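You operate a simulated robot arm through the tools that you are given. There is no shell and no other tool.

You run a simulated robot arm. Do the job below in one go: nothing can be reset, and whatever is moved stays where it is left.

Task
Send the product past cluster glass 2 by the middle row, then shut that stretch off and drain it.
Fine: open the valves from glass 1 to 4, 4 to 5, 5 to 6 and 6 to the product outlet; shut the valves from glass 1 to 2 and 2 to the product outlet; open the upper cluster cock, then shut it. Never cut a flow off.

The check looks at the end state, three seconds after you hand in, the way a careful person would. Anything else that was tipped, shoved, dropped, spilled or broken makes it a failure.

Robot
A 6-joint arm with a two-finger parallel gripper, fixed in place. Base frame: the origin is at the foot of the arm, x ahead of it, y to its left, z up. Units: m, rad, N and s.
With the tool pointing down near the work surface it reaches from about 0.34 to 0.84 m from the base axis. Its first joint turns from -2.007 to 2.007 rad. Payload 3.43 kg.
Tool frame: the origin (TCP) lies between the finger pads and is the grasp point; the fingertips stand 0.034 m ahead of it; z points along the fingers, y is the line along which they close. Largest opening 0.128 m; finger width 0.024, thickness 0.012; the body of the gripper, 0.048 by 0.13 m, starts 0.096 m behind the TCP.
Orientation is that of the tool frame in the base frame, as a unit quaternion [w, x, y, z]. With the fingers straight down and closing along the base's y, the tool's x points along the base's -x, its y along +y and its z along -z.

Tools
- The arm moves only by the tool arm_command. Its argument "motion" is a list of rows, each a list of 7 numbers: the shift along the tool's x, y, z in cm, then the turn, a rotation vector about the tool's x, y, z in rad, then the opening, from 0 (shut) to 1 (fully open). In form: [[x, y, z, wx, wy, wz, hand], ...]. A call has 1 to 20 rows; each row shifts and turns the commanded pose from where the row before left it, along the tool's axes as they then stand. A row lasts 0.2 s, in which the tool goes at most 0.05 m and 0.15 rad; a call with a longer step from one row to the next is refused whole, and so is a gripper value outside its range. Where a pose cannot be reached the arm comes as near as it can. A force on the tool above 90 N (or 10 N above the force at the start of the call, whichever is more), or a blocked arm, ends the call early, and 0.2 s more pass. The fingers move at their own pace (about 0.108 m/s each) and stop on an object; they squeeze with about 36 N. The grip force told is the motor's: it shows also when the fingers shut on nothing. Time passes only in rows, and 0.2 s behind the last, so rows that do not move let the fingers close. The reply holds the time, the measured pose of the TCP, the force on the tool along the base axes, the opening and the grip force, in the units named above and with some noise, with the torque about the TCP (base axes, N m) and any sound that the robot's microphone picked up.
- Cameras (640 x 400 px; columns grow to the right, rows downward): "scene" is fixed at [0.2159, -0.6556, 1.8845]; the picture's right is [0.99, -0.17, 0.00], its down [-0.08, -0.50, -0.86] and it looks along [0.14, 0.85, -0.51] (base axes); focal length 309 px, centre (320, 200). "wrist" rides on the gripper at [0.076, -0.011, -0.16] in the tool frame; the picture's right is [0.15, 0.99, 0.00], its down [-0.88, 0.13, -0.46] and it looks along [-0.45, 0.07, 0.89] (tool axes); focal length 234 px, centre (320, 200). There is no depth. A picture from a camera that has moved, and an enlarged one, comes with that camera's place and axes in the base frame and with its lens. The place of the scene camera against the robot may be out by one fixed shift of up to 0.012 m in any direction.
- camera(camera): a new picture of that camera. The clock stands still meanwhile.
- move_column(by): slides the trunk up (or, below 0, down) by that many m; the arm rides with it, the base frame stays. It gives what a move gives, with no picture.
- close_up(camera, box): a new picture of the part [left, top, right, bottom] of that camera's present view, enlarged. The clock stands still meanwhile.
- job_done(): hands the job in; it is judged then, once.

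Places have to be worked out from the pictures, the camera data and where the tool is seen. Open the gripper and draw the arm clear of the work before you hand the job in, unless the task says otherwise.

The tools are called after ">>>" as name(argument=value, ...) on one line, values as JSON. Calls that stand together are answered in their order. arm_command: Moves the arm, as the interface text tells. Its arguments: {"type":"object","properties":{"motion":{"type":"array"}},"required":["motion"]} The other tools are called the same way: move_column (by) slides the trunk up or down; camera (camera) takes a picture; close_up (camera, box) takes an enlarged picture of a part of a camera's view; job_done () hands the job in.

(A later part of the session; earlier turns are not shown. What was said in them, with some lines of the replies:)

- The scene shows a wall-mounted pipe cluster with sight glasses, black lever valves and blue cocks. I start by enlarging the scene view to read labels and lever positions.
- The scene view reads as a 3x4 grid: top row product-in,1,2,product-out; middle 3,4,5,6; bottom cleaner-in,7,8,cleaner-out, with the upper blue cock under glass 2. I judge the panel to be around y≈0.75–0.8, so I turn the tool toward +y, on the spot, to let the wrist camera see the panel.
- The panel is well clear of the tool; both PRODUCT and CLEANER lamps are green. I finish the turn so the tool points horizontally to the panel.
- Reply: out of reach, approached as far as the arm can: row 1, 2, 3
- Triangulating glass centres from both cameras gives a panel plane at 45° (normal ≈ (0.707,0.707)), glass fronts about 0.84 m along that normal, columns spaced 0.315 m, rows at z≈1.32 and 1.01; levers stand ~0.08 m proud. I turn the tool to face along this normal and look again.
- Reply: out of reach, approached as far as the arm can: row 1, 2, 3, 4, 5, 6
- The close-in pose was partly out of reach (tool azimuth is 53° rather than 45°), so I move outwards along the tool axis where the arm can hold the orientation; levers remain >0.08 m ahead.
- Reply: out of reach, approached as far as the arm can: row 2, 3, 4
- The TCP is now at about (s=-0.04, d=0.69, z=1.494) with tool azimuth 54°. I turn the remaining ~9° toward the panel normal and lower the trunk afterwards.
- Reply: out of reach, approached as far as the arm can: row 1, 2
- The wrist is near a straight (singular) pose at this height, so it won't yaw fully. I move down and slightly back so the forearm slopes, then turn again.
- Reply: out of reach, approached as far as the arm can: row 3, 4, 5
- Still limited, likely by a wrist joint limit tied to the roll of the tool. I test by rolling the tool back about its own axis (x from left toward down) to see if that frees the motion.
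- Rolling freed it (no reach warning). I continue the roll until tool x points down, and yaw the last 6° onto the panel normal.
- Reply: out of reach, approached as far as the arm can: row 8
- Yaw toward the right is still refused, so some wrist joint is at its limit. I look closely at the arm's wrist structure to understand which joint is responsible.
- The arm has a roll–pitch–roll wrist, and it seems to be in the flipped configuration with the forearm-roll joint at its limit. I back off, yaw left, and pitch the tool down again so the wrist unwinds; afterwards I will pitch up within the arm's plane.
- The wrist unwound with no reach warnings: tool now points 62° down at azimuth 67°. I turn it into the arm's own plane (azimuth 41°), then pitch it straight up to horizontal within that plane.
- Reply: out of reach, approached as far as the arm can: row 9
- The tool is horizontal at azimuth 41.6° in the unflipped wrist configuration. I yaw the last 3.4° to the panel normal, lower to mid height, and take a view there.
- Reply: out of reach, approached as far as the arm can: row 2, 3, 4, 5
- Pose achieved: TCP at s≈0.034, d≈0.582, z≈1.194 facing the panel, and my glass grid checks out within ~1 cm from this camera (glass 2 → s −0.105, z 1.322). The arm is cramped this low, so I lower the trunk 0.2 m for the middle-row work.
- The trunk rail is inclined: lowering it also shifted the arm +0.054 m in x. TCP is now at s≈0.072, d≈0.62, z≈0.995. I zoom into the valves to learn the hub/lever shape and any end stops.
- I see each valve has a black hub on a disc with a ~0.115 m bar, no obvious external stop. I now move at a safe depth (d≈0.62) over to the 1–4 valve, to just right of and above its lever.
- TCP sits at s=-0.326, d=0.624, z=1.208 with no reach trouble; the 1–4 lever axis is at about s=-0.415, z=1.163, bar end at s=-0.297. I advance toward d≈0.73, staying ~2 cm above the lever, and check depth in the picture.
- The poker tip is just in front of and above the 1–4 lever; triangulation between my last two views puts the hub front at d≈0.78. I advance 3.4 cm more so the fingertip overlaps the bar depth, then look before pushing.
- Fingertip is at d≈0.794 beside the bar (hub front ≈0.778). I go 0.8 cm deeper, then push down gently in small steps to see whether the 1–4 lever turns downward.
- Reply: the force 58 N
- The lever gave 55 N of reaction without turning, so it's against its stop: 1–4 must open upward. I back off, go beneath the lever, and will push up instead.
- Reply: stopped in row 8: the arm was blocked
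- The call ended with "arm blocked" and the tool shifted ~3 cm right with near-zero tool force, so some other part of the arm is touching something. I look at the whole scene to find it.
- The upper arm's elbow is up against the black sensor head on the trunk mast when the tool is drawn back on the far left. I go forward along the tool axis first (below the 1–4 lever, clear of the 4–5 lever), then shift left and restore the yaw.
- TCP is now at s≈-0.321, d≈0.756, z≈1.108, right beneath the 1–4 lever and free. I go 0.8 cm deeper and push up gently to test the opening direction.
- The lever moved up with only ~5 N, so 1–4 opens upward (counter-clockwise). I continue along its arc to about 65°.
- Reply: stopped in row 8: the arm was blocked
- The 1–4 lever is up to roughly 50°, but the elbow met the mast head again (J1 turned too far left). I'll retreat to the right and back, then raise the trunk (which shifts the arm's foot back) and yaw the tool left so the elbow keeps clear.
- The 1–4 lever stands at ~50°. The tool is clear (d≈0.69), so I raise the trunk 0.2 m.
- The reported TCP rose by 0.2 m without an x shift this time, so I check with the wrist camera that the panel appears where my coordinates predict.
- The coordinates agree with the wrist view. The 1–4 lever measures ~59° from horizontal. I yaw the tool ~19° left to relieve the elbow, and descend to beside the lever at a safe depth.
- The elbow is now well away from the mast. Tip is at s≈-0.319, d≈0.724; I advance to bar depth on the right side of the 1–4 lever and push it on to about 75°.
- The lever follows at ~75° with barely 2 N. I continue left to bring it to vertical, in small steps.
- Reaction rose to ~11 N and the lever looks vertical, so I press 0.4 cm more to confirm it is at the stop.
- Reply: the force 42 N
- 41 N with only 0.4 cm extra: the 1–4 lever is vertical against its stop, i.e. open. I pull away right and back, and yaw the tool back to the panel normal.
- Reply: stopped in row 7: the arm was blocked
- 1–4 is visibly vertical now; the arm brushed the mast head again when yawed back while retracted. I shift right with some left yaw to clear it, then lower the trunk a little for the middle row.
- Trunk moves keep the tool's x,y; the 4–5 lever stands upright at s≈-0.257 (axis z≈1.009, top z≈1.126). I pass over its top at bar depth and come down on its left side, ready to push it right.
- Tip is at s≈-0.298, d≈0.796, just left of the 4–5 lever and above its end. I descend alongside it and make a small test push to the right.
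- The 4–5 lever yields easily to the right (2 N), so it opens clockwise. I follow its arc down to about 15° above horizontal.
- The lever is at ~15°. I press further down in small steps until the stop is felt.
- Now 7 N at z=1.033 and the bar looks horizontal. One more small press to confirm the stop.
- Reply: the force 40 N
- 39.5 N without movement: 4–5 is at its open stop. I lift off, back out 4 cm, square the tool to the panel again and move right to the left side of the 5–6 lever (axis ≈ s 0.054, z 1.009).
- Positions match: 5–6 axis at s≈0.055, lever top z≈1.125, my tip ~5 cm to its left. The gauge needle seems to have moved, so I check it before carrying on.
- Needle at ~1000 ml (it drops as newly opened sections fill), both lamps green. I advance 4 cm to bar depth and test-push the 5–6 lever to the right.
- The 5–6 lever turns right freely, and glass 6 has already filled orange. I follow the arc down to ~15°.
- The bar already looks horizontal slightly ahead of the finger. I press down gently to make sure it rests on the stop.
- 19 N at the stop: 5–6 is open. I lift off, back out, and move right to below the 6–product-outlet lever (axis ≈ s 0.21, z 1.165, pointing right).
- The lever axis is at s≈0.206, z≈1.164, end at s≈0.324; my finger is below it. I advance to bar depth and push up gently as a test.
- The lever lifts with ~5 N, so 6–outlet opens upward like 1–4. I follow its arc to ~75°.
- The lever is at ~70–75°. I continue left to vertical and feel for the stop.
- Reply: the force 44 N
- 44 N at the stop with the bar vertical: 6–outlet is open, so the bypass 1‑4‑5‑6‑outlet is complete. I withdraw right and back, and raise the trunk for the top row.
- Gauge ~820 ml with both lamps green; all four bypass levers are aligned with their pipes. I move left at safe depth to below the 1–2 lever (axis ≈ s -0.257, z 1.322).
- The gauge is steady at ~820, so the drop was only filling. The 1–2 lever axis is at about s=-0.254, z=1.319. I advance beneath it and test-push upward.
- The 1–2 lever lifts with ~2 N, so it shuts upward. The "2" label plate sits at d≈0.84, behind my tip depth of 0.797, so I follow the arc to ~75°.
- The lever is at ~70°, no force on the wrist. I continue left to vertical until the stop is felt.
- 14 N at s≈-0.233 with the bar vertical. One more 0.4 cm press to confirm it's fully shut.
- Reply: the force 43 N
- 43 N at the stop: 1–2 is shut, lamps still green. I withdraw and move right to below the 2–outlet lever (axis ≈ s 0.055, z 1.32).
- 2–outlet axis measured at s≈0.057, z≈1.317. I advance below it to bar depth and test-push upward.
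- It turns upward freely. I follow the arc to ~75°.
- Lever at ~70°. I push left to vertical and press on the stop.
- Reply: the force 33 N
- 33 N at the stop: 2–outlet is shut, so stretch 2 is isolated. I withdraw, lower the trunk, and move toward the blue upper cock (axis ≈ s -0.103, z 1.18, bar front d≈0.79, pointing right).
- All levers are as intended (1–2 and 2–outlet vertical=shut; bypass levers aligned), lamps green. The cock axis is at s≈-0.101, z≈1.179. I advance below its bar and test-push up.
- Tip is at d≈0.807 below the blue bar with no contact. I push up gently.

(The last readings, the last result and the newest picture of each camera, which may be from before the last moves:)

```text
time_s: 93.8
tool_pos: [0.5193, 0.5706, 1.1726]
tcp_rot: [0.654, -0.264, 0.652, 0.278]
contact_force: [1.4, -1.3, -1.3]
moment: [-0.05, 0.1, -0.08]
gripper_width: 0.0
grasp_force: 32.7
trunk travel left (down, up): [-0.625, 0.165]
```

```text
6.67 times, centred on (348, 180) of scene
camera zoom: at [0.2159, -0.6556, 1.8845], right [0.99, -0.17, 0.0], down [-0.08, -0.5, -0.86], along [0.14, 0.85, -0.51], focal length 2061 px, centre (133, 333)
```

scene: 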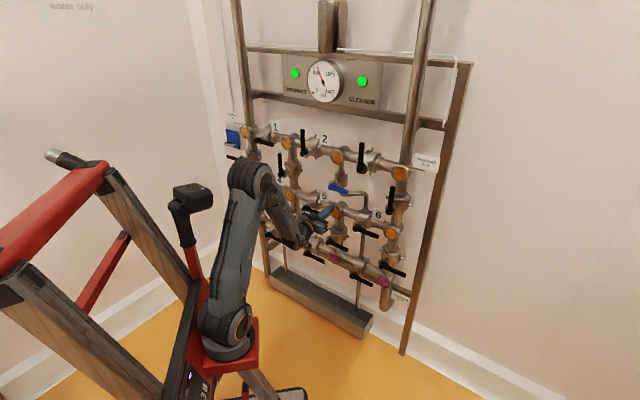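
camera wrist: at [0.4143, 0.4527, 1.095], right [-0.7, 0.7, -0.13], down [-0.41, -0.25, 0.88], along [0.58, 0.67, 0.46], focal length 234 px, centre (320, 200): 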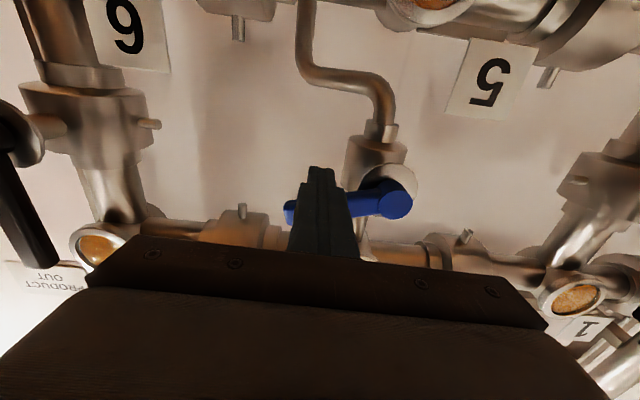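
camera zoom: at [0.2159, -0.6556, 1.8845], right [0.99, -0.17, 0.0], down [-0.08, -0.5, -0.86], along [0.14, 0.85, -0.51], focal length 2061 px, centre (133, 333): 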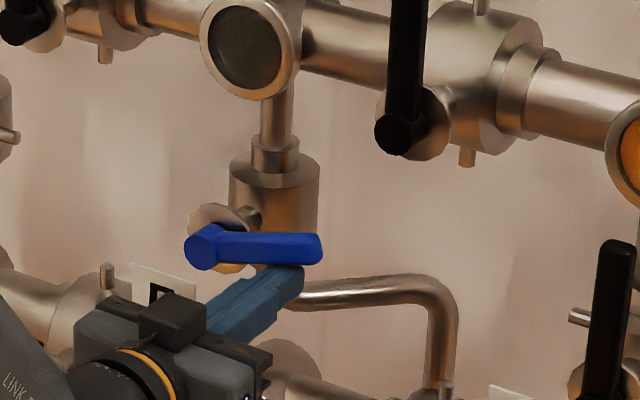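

The blue cock turns up with little force, and glass 2 has already gone dark: the stretch is draining. I open it further along the arc to ~75°.

>>> arm_command(motion=[[-0.9, -0.4, 0, 0, 0, 0, 0], [-0.9, -0.2, 0, 0, 0, 0, 0], [-0.9, 0.2, 0, 0, 0, 0, 0], [-0.9, 0.3, 0, 0, 0, 0, 0], [-0.85, 0.5, 0, 0, 0, 0, 0], [-0.8, 0.55, 0, 0, 0, 0, 0], [-0.7, 0.75, 0, 0, 0, 0, 0], [-0.65, 0.8, 0, 0, 0, 0, 0], [0, 0, 0, 0, 0, 0, 0]])

>>> camera(camera="wrist")

>>> close_up(camera="scene", box=[300, 150, 396, 210])

>>> close_up(camera="scene", box=[280, 45, 392, 115])

```text
time_s: 95.8
tool_pos: [0.5017, 0.5878, 1.2385]
tcp_rot: [0.655, -0.265, 0.652, 0.277]
contact_force: [0.4, -0.4, -0.1]
moment: [-0.01, 0.0, 0.03]
gripper_width: 0.0001
grasp_force: 32.7
trunk travel left (down, up): [-0.625, 0.165]
```

```text
taken
camera wrist: at [0.3962, 0.4697, 1.1609], right [-0.7, 0.7, -0.13], down [-0.41, -0.25, 0.88], along [0.58, 0.67, 0.46], focal length 234 px, centre (320, 200)
```

wrist: 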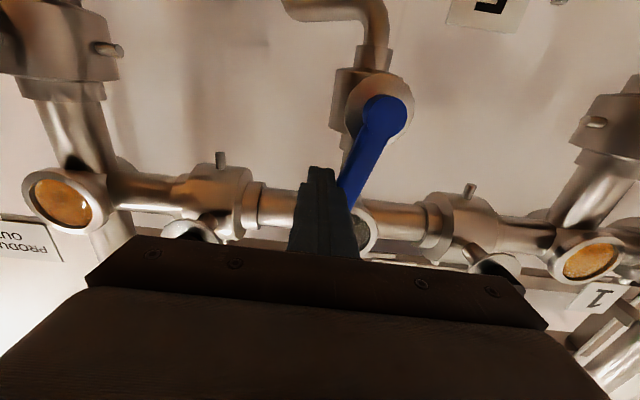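

```text
6.67 times, centred on (348, 180) of scene
camera zoom: at [0.2159, -0.6556, 1.8845], right [0.99, -0.17, 0.0], down [-0.08, -0.5, -0.86], along [0.14, 0.85, -0.51], focal length 2061 px, centre (133, 333)
```

zoom: 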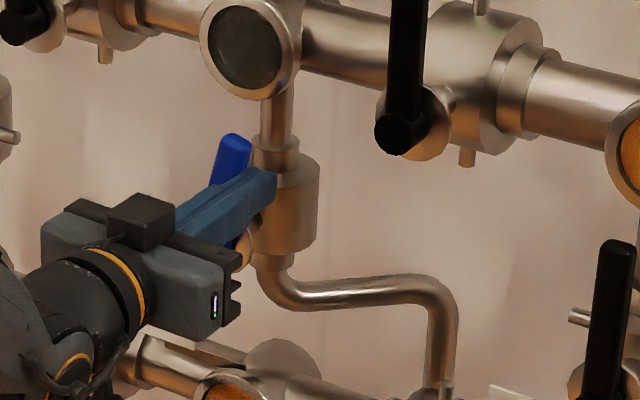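

```text
5.71 times, centred on (336, 80) of scene
camera zoom: at [0.2159, -0.6556, 1.8845], right [0.99, -0.17, 0.0], down [-0.08, -0.5, -0.86], along [0.14, 0.85, -0.51], focal length 1767 px, centre (229, 886)
```

zoom: 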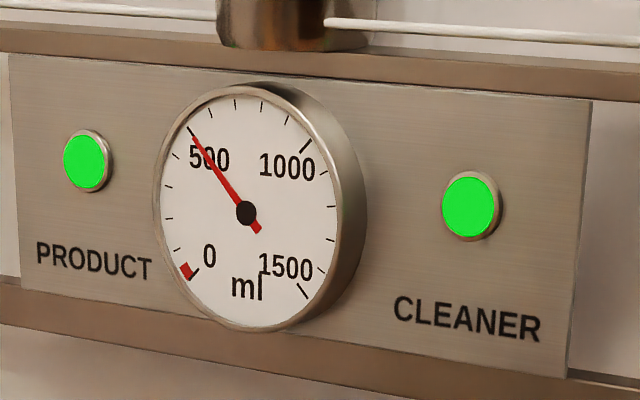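

Glass 2 is empty, lamps green, gauge ~500. I finish opening the cock to vertical.

>>> arm_command(motion=[[-0.45, 0.8, 0, 0, 0, 0, 0], [-0.3, 0.8, 0, 0, 0, 0, 0], [-0.1, 0.6, 0, 0, 0, 0, 0], [0, 0.3, 0, 0, 0, 0, 0], [0, 0, 0, 0, 0, 0, 0], [0, 0, 0, 0, 0, 0, 0]])

>>> camera(camera="wrist")

>>> close_up(camera="scene", box=[300, 150, 396, 210])

```text
time_s: 97.2
tool_pos: [0.4884, 0.5986, 1.2474]
tcp_rot: [0.654, -0.262, 0.653, 0.276]
contact_force: [30.4, -39.9, -7.0]
moment: [-0.53, -0.29, -0.57]
gripper_width: 0.0005
grasp_force: 32.8
trunk travel left (down, up): [-0.625, 0.165]
```

```text
taken
camera wrist: at [0.3816, 0.4826, 1.1695], right [-0.7, 0.71, -0.13], down [-0.41, -0.25, 0.88], along [0.59, 0.66, 0.46], focal length 234 px, centre (320, 200)
```

wrist: 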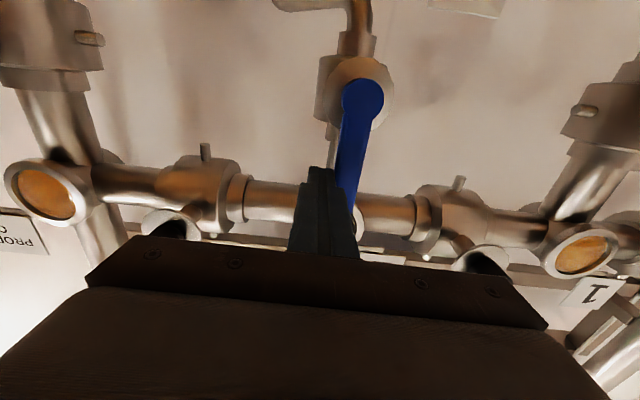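

```text
6.67 times, centred on (348, 180) of scene
camera zoom: at [0.2159, -0.6556, 1.8845], right [0.99, -0.17, 0.0], down [-0.08, -0.5, -0.86], along [0.14, 0.85, -0.51], focal length 2061 px, centre (133, 333)
```

zoom: 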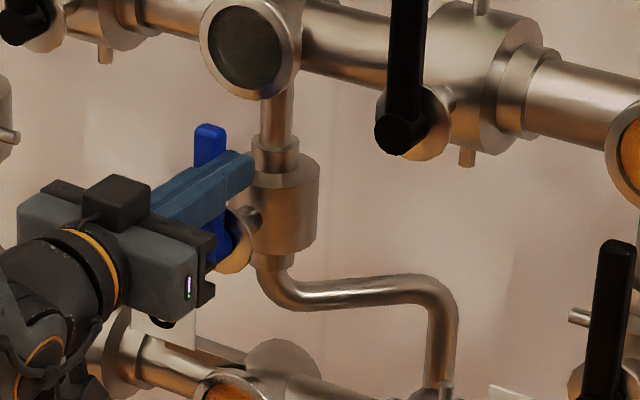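

50 N at the stop: the cock is fully open and glass 2 is empty. I now release, back out, and come round to the left side of the blue lever to shut it.

>>> arm_command(motion=[[0, -1.2, 0, 0, 0, 0, 0], [0, 0, -2.5, 0, 0, 0, 0], [0, 0, -2.7, 0, 0, 0, 0], [0, 4.2, 0, 0, 0, 0, 0], [0, 4.4, 0, 0, 0, 0, 0], [0, 0, 0, 0, 0, 0, 0], [0, 0, 0, 0, 0, 0, 0]])

>>> camera(camera="wrist")

>>> close_up(camera="scene", box=[290, 140, 386, 200])

>>> close_up(camera="scene", box=[280, 45, 392, 115])

```text
time_s: 98.8
tool_pos: [0.3937, 0.6218, 1.2497]
tcp_rot: [0.655, -0.265, 0.652, 0.278]
contact_force: [-0.4, -0.3, -0.4]
moment: [-0.01, -0.03, 0.02]
gripper_width: 0.0
grasp_force: 33.0
trunk travel left (down, up): [-0.625, 0.165]
```

```text
taken
camera wrist: at [0.2878, 0.5043, 1.1722], right [-0.7, 0.7, -0.13], down [-0.41, -0.25, 0.88], along [0.58, 0.67, 0.46], focal length 234 px, centre (320, 200)
```

wrist: 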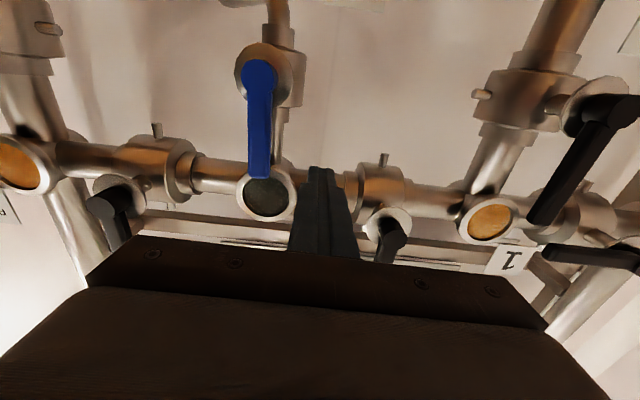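

```text
6.67 times, centred on (338, 170) of scene
camera zoom: at [0.2159, -0.6556, 1.8845], right [0.99, -0.17, 0.0], down [-0.08, -0.5, -0.86], along [0.14, 0.85, -0.51], focal length 2061 px, centre (200, 400)
```

zoom: 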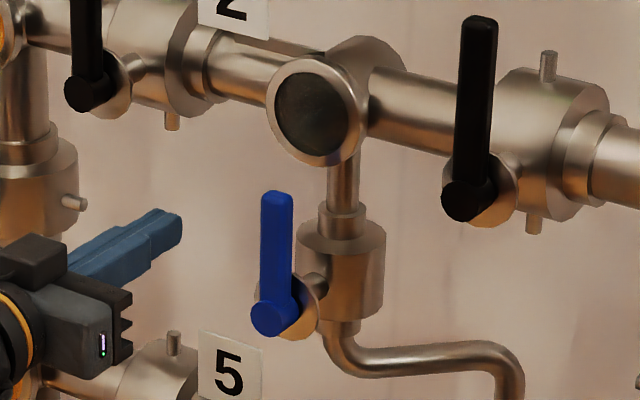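

```text
5.71 times, centred on (336, 80) of scene
camera zoom: at [0.2159, -0.6556, 1.8845], right [0.99, -0.17, 0.0], down [-0.08, -0.5, -0.86], along [0.14, 0.85, -0.51], focal length 1767 px, centre (229, 886)
```

zoom: 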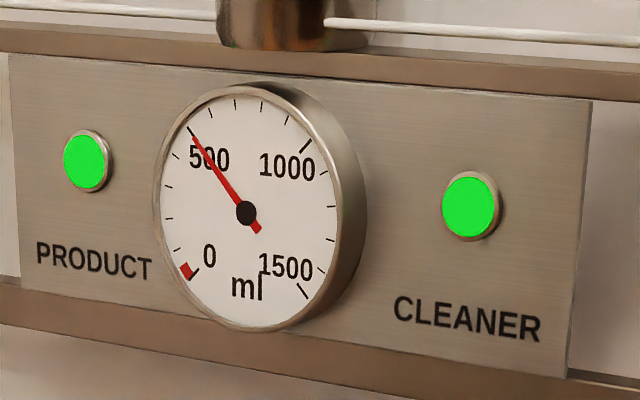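

Glass 2 stays empty, gauge steady at 500: fully drained with no leak-through. I advance on the left of the blue lever and push it right to start shutting.

>>> arm_command(motion=[[0, 0, 2.7, 0, 0, 0, 0], [0, 0, 2.7, 0, 0, 0, 0], [0, -1.8, 0, 0, 0, 0, 0], [0, -1.8, 0, 0, 0, 0, 0], [-0.1, -0.9, 0, 0, 0, 0, 0], [0, -0.9, 0, 0, 0, 0, 0], [0, -0.9, 0, 0, 0, 0, 0], [0, -0.9, 0, 0, 0, 0, 0], [0, 0, 0, 0, 0, 0, 0]])

>>> camera(camera="wrist")

>>> close_up(camera="scene", box=[290, 140, 386, 200])

```text
time_s: 100.8
tool_pos: [0.4854, 0.6097, 1.2502]
tcp_rot: [0.654, -0.265, 0.652, 0.277]
contact_force: [0.2, -0.5, -0.1]
moment: [-0.02, 0.04, 0.0]
gripper_width: 0.0
grasp_force: 33.3
trunk travel left (down, up): [-0.625, 0.165]
```

```text
taken
camera wrist: at [0.3792, 0.4907, 1.1716], right [-0.7, 0.7, -0.13], down [-0.41, -0.25, 0.88], along [0.58, 0.67, 0.46], focal length 234 px, centre (320, 200)
```

wrist: 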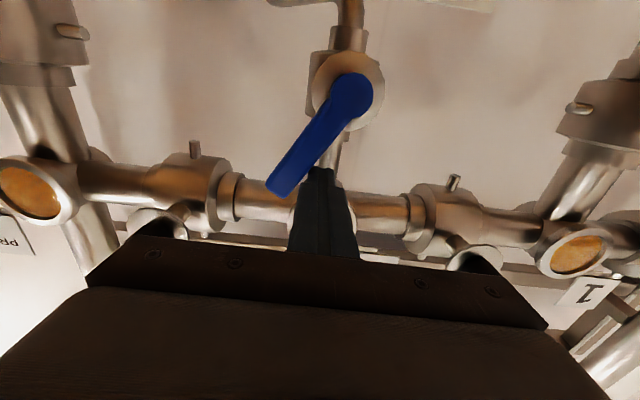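

```text
6.67 times, centred on (338, 170) of scene
camera zoom: at [0.2159, -0.6556, 1.8845], right [0.99, -0.17, 0.0], down [-0.08, -0.5, -0.86], along [0.14, 0.85, -0.51], focal length 2061 px, centre (200, 400)
```

zoom: 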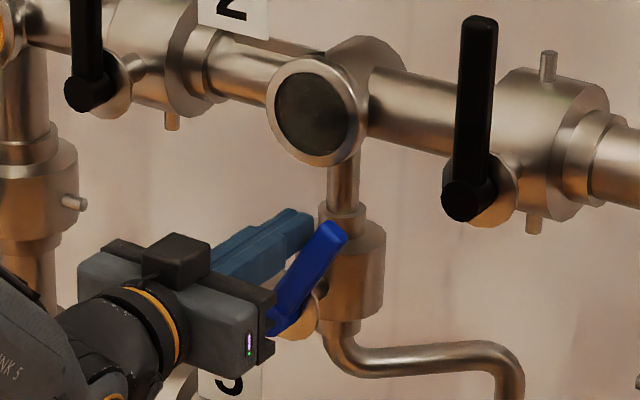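

The cock is at ~58° and moving freely. I follow the arc down toward horizontal.

>>> arm_command(motion=[[0.2, -0.8, 0, 0, 0, 0, 0], [0.3, -0.8, 0, 0, 0, 0, 0], [0.5, -0.8, 0, 0, 0, 0, 0], [0.55, -0.8, 0, 0, 0, 0, 0], [0.75, -0.7, 0, 0, 0, 0, 0], [0.8, -0.65, 0, 0, 0, 0, 0], [1.0, -0.4, 0, 0, 0, 0, 0], [0.8, -0.3, 0, 0, 0, 0, 0], [0, 0, 0, 0, 0, 0, 0]])

>>> camera(camera="wrist")

>>> close_up(camera="scene", box=[290, 145, 386, 205])

```text
time_s: 102.8
tool_pos: [0.5181, 0.5734, 1.2022]
tcp_rot: [0.658, -0.263, 0.648, 0.279]
contact_force: [-1.5, 8.9, 24.2]
moment: [0.18, -0.19, 0.09]
gripper_width: 0.0
grasp_force: 32.6
trunk travel left (down, up): [-0.625, 0.165]
```

```text
taken
camera wrist: at [0.4141, 0.4563, 1.1237], right [-0.7, 0.7, -0.13], down [-0.42, -0.25, 0.87], along [0.58, 0.67, 0.47], focal length 234 px, centre (320, 200)
```

wrist: 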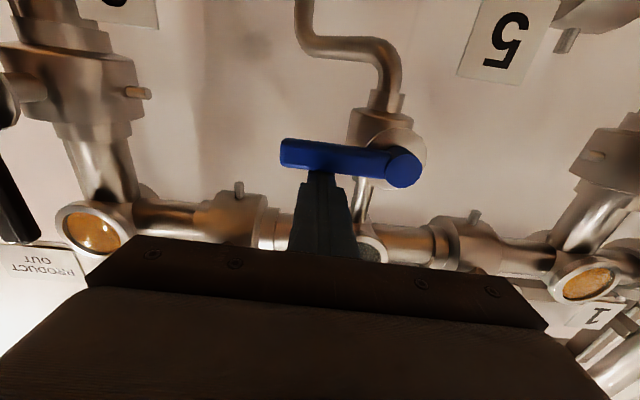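

```text
6.67 times, centred on (338, 175) of scene
camera zoom: at [0.2159, -0.6556, 1.8845], right [0.99, -0.17, 0.0], down [-0.08, -0.5, -0.86], along [0.14, 0.85, -0.51], focal length 2061 px, centre (200, 367)
```

zoom: 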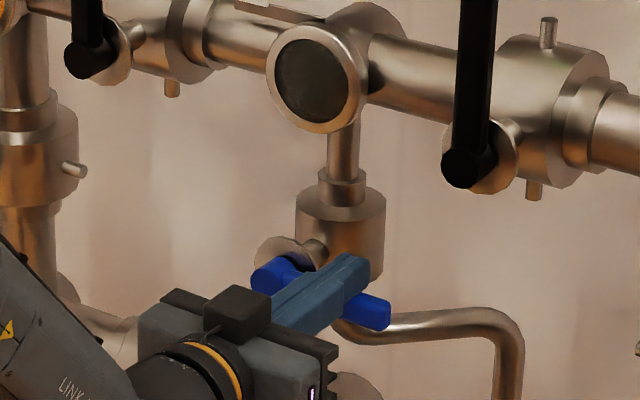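

24 N at z≈1.202 with the bar horizontal. A short extra press to make sure it's on the shut stop.

>>> arm_command(motion=[[0.3, 0, 0, 0, 0, 0, 0], [0, 0, 0, 0, 0, 0, 0]])

>>> close_up(camera="wrist", box=[240, 80, 480, 230])

```text
time_s: 103.5
tool_pos: [0.5185, 0.5731, 1.2024]
tcp_rot: [0.659, -0.263, 0.647, 0.28]
contact_force: [-12.2, 9.4, 45.3]
moment: [0.36, -0.24, 0.28]
gripper_width: 0.0002
grasp_force: 32.5
trunk travel left (down, up): [-0.625, 0.165]
```

```text
2.67 times, centred on (360, 155) of wrist
camera zoom: at [0.4145, 0.4558, 1.1225], right [-0.7, 0.7, -0.13], down [-0.42, -0.26, 0.87], along [0.58, 0.67, 0.47], focal length 624 px, centre (213, 320)
```

zoom: 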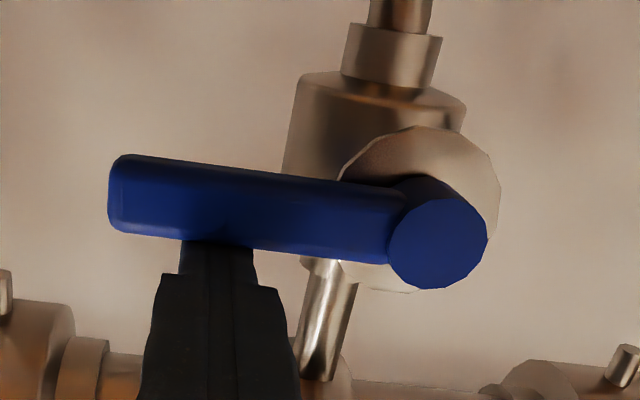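

45 N with no further motion: the cock is shut. I lift off, draw the arm back clear of the panel and open the gripper.

>>> arm_command(motion=[[-1.5, 0, 0, 0, 0, 0, 0], [-1.0, 0, -2.0, 0, 0, 0, 0], [0, 0, -3, 0, 0, 0, 0], [0, 0, -3, 0, 0, 0, 0], [0, 0, -3, 0, 0, 0, 0], [0, 0, -3, 0, 0, 0, 0], [0, 0, -2, 0, 0, 0, 1], [0, 0, 0, 0, 0, 0, 1], [0, 0, 0, 0, 0, 0, 1], [0, 0, 0, 0, 0, 0, 1], [0, 0, 0, 0, 0, 0, 1]])

>>> camera(camera="scene")

>>> close_up(camera="scene", box=[220, 100, 460, 250])

>>> close_up(camera="scene", box=[280, 45, 392, 115])

>>> camera(camera="wrist")

```text
time_s: 105.8
tool_pos: [0.4071, 0.4592, 1.221]
tcp_rot: [0.654, -0.265, 0.651, 0.278]
contact_force: [0.6, -0.5, 0.0]
moment: [0.01, -0.04, 0.0]
gripper_width: 0.1281
grasp_force: 0.1
trunk travel left (down, up): [-0.625, 0.165]
```

```text
taken
```

scene: 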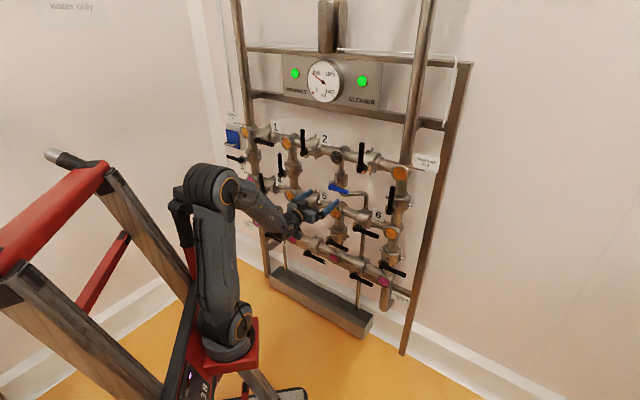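

```text
2.67 times, centred on (340, 175) of scene
camera zoom: at [0.2159, -0.6556, 1.8845], right [0.99, -0.17, 0.0], down [-0.08, -0.5, -0.86], along [0.14, 0.85, -0.51], focal length 825 px, centre (267, 267)
```

zoom: 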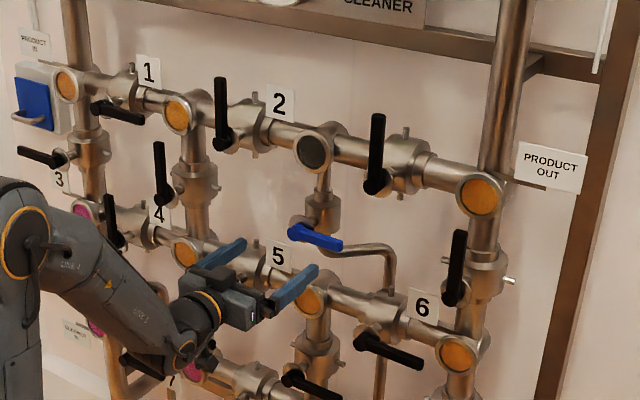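

```text
5.71 times, centred on (336, 80) of scene
camera zoom: at [0.2159, -0.6556, 1.8845], right [0.99, -0.17, 0.0], down [-0.08, -0.5, -0.86], along [0.14, 0.85, -0.51], focal length 1767 px, centre (229, 886)
```

zoom: 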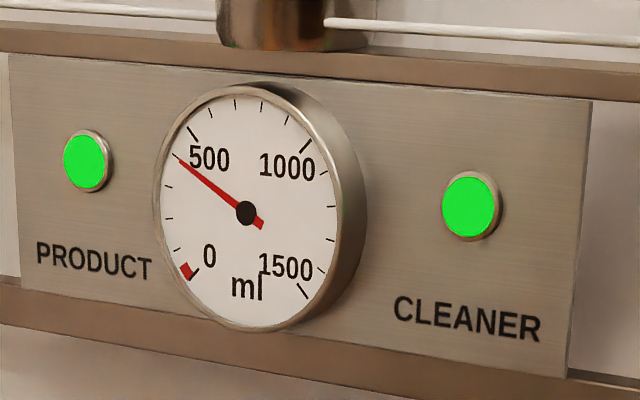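

```text
taken
camera wrist: at [0.3018, 0.3405, 1.143], right [-0.7, 0.7, -0.13], down [-0.41, -0.25, 0.88], along [0.58, 0.67, 0.46], focal length 234 px, centre (320, 200)
```

wrist: 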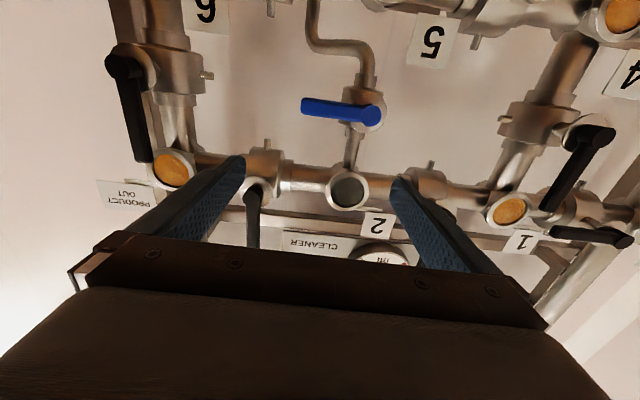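

Glass 2 is empty and dark, the product runs through 4‑5‑6, the lamps are green and the gripper is open. I swing the arm aside to the right once more to check the left and lower levers that were hidden.

>>> arm_command(motion=[[0, -3, 0, 0, 0, 0, 1], [0, -4, 0, 0, 0, 0, 1], [0, -4, 0, 0, 0, 0, 1], [0, -4, 0, 0, 0, 0, 1], [0, -4, 0, 0, 0, 0, 1], [0, -4, 0, 0, 0, 0, 1], [0, -4, 0, 0, 0, 0, 1], [0, 0, 0, 0, 0, 0, 1]])

>>> camera(camera="scene")

>>> close_up(camera="scene", box=[220, 100, 380, 200])

>>> close_up(camera="scene", box=[220, 165, 420, 290])

```text
time_s: 107.7
tool_pos: [0.6005, 0.2721, 1.2165]
tcp_rot: [0.655, -0.264, 0.652, 0.277]
contact_force: [-0.3, -0.3, 0.6]
moment: [-0.03, -0.01, -0.02]
gripper_width: 0.1281
grasp_force: 0.1
trunk travel left (down, up): [-0.625, 0.165]
```

```text
taken
```

scene: 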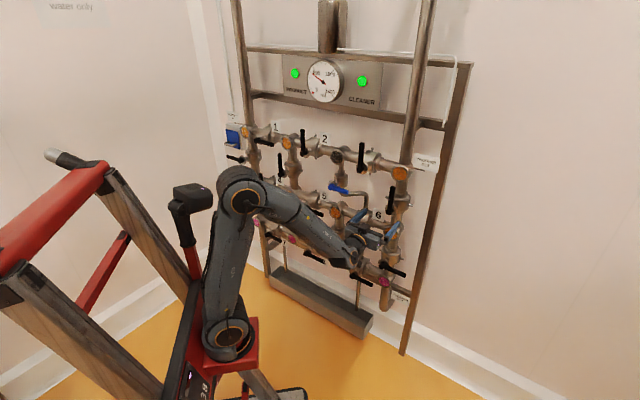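

```text
4.00 times, centred on (300, 150) of scene
camera zoom: at [0.2159, -0.6556, 1.8845], right [0.99, -0.17, 0.0], down [-0.08, -0.5, -0.86], along [0.14, 0.85, -0.51], focal length 1237 px, centre (400, 400)
```

zoom: 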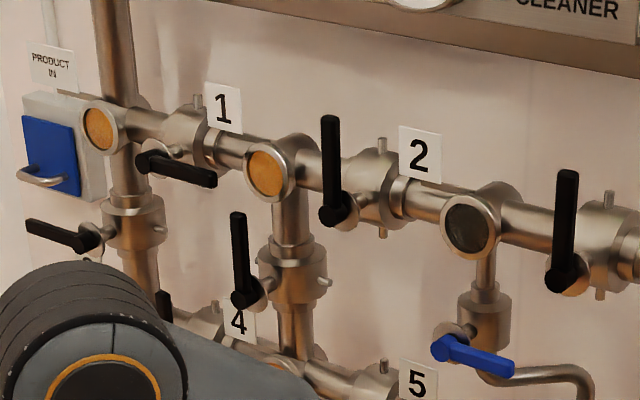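

```text
3.20 times, centred on (320, 228) of scene
camera zoom: at [0.2159, -0.6556, 1.8845], right [0.99, -0.17, 0.0], down [-0.08, -0.5, -0.86], along [0.14, 0.85, -0.51], focal length 990 px, centre (320, 112)
```

zoom: 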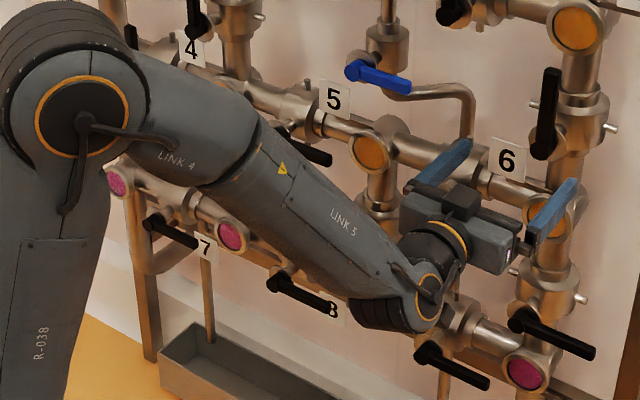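

All levers check out: 1–4, 4–5, 5–6 and 6–outlet are open, 1–2, 2–outlet and the cock are shut. Glass 2 is drained, the cleaner side is untouched, and the arm is about 0.13 m clear of the levers with the gripper open. I hand the job in.

>>> job_done()

```text
The job is handed in.
```

The job is handed in. The product now goes round glass 2 by the middle row, and the glass 2 stretch is shut off and drained.

- **Opened:** the valves from glass 1 to 4, 4 to 5, 5 to 6, and 6 to the product outlet. I pushed each one to its stop.
- **Shut:** the valves from glass 1 to 2 and from glass 2 to the product outlet. I shut them only after all four of those valves were open, so the flow was never cut. Both the PRODUCT and CLEANER lamps were green every time I checked.
- **Drained:** I opened the upper cluster cock fully, glass 2 went dark, and I shut the cock again.

- **Arm contact:** the arm's elbow touched the sensor head on its own mast three times while I worked on the left side. I backed off and re-angled the arm each time. Nothing on the panel was touched by it.
- **Gauge reading:** the ml gauge fell from about 1,250 to about 400 during the job, roughly 100 ml for each valve moved. It held steady between moves, and I do not know exactly what it measures.

At hand-in the gripper was open and the arm was clear of the panel.
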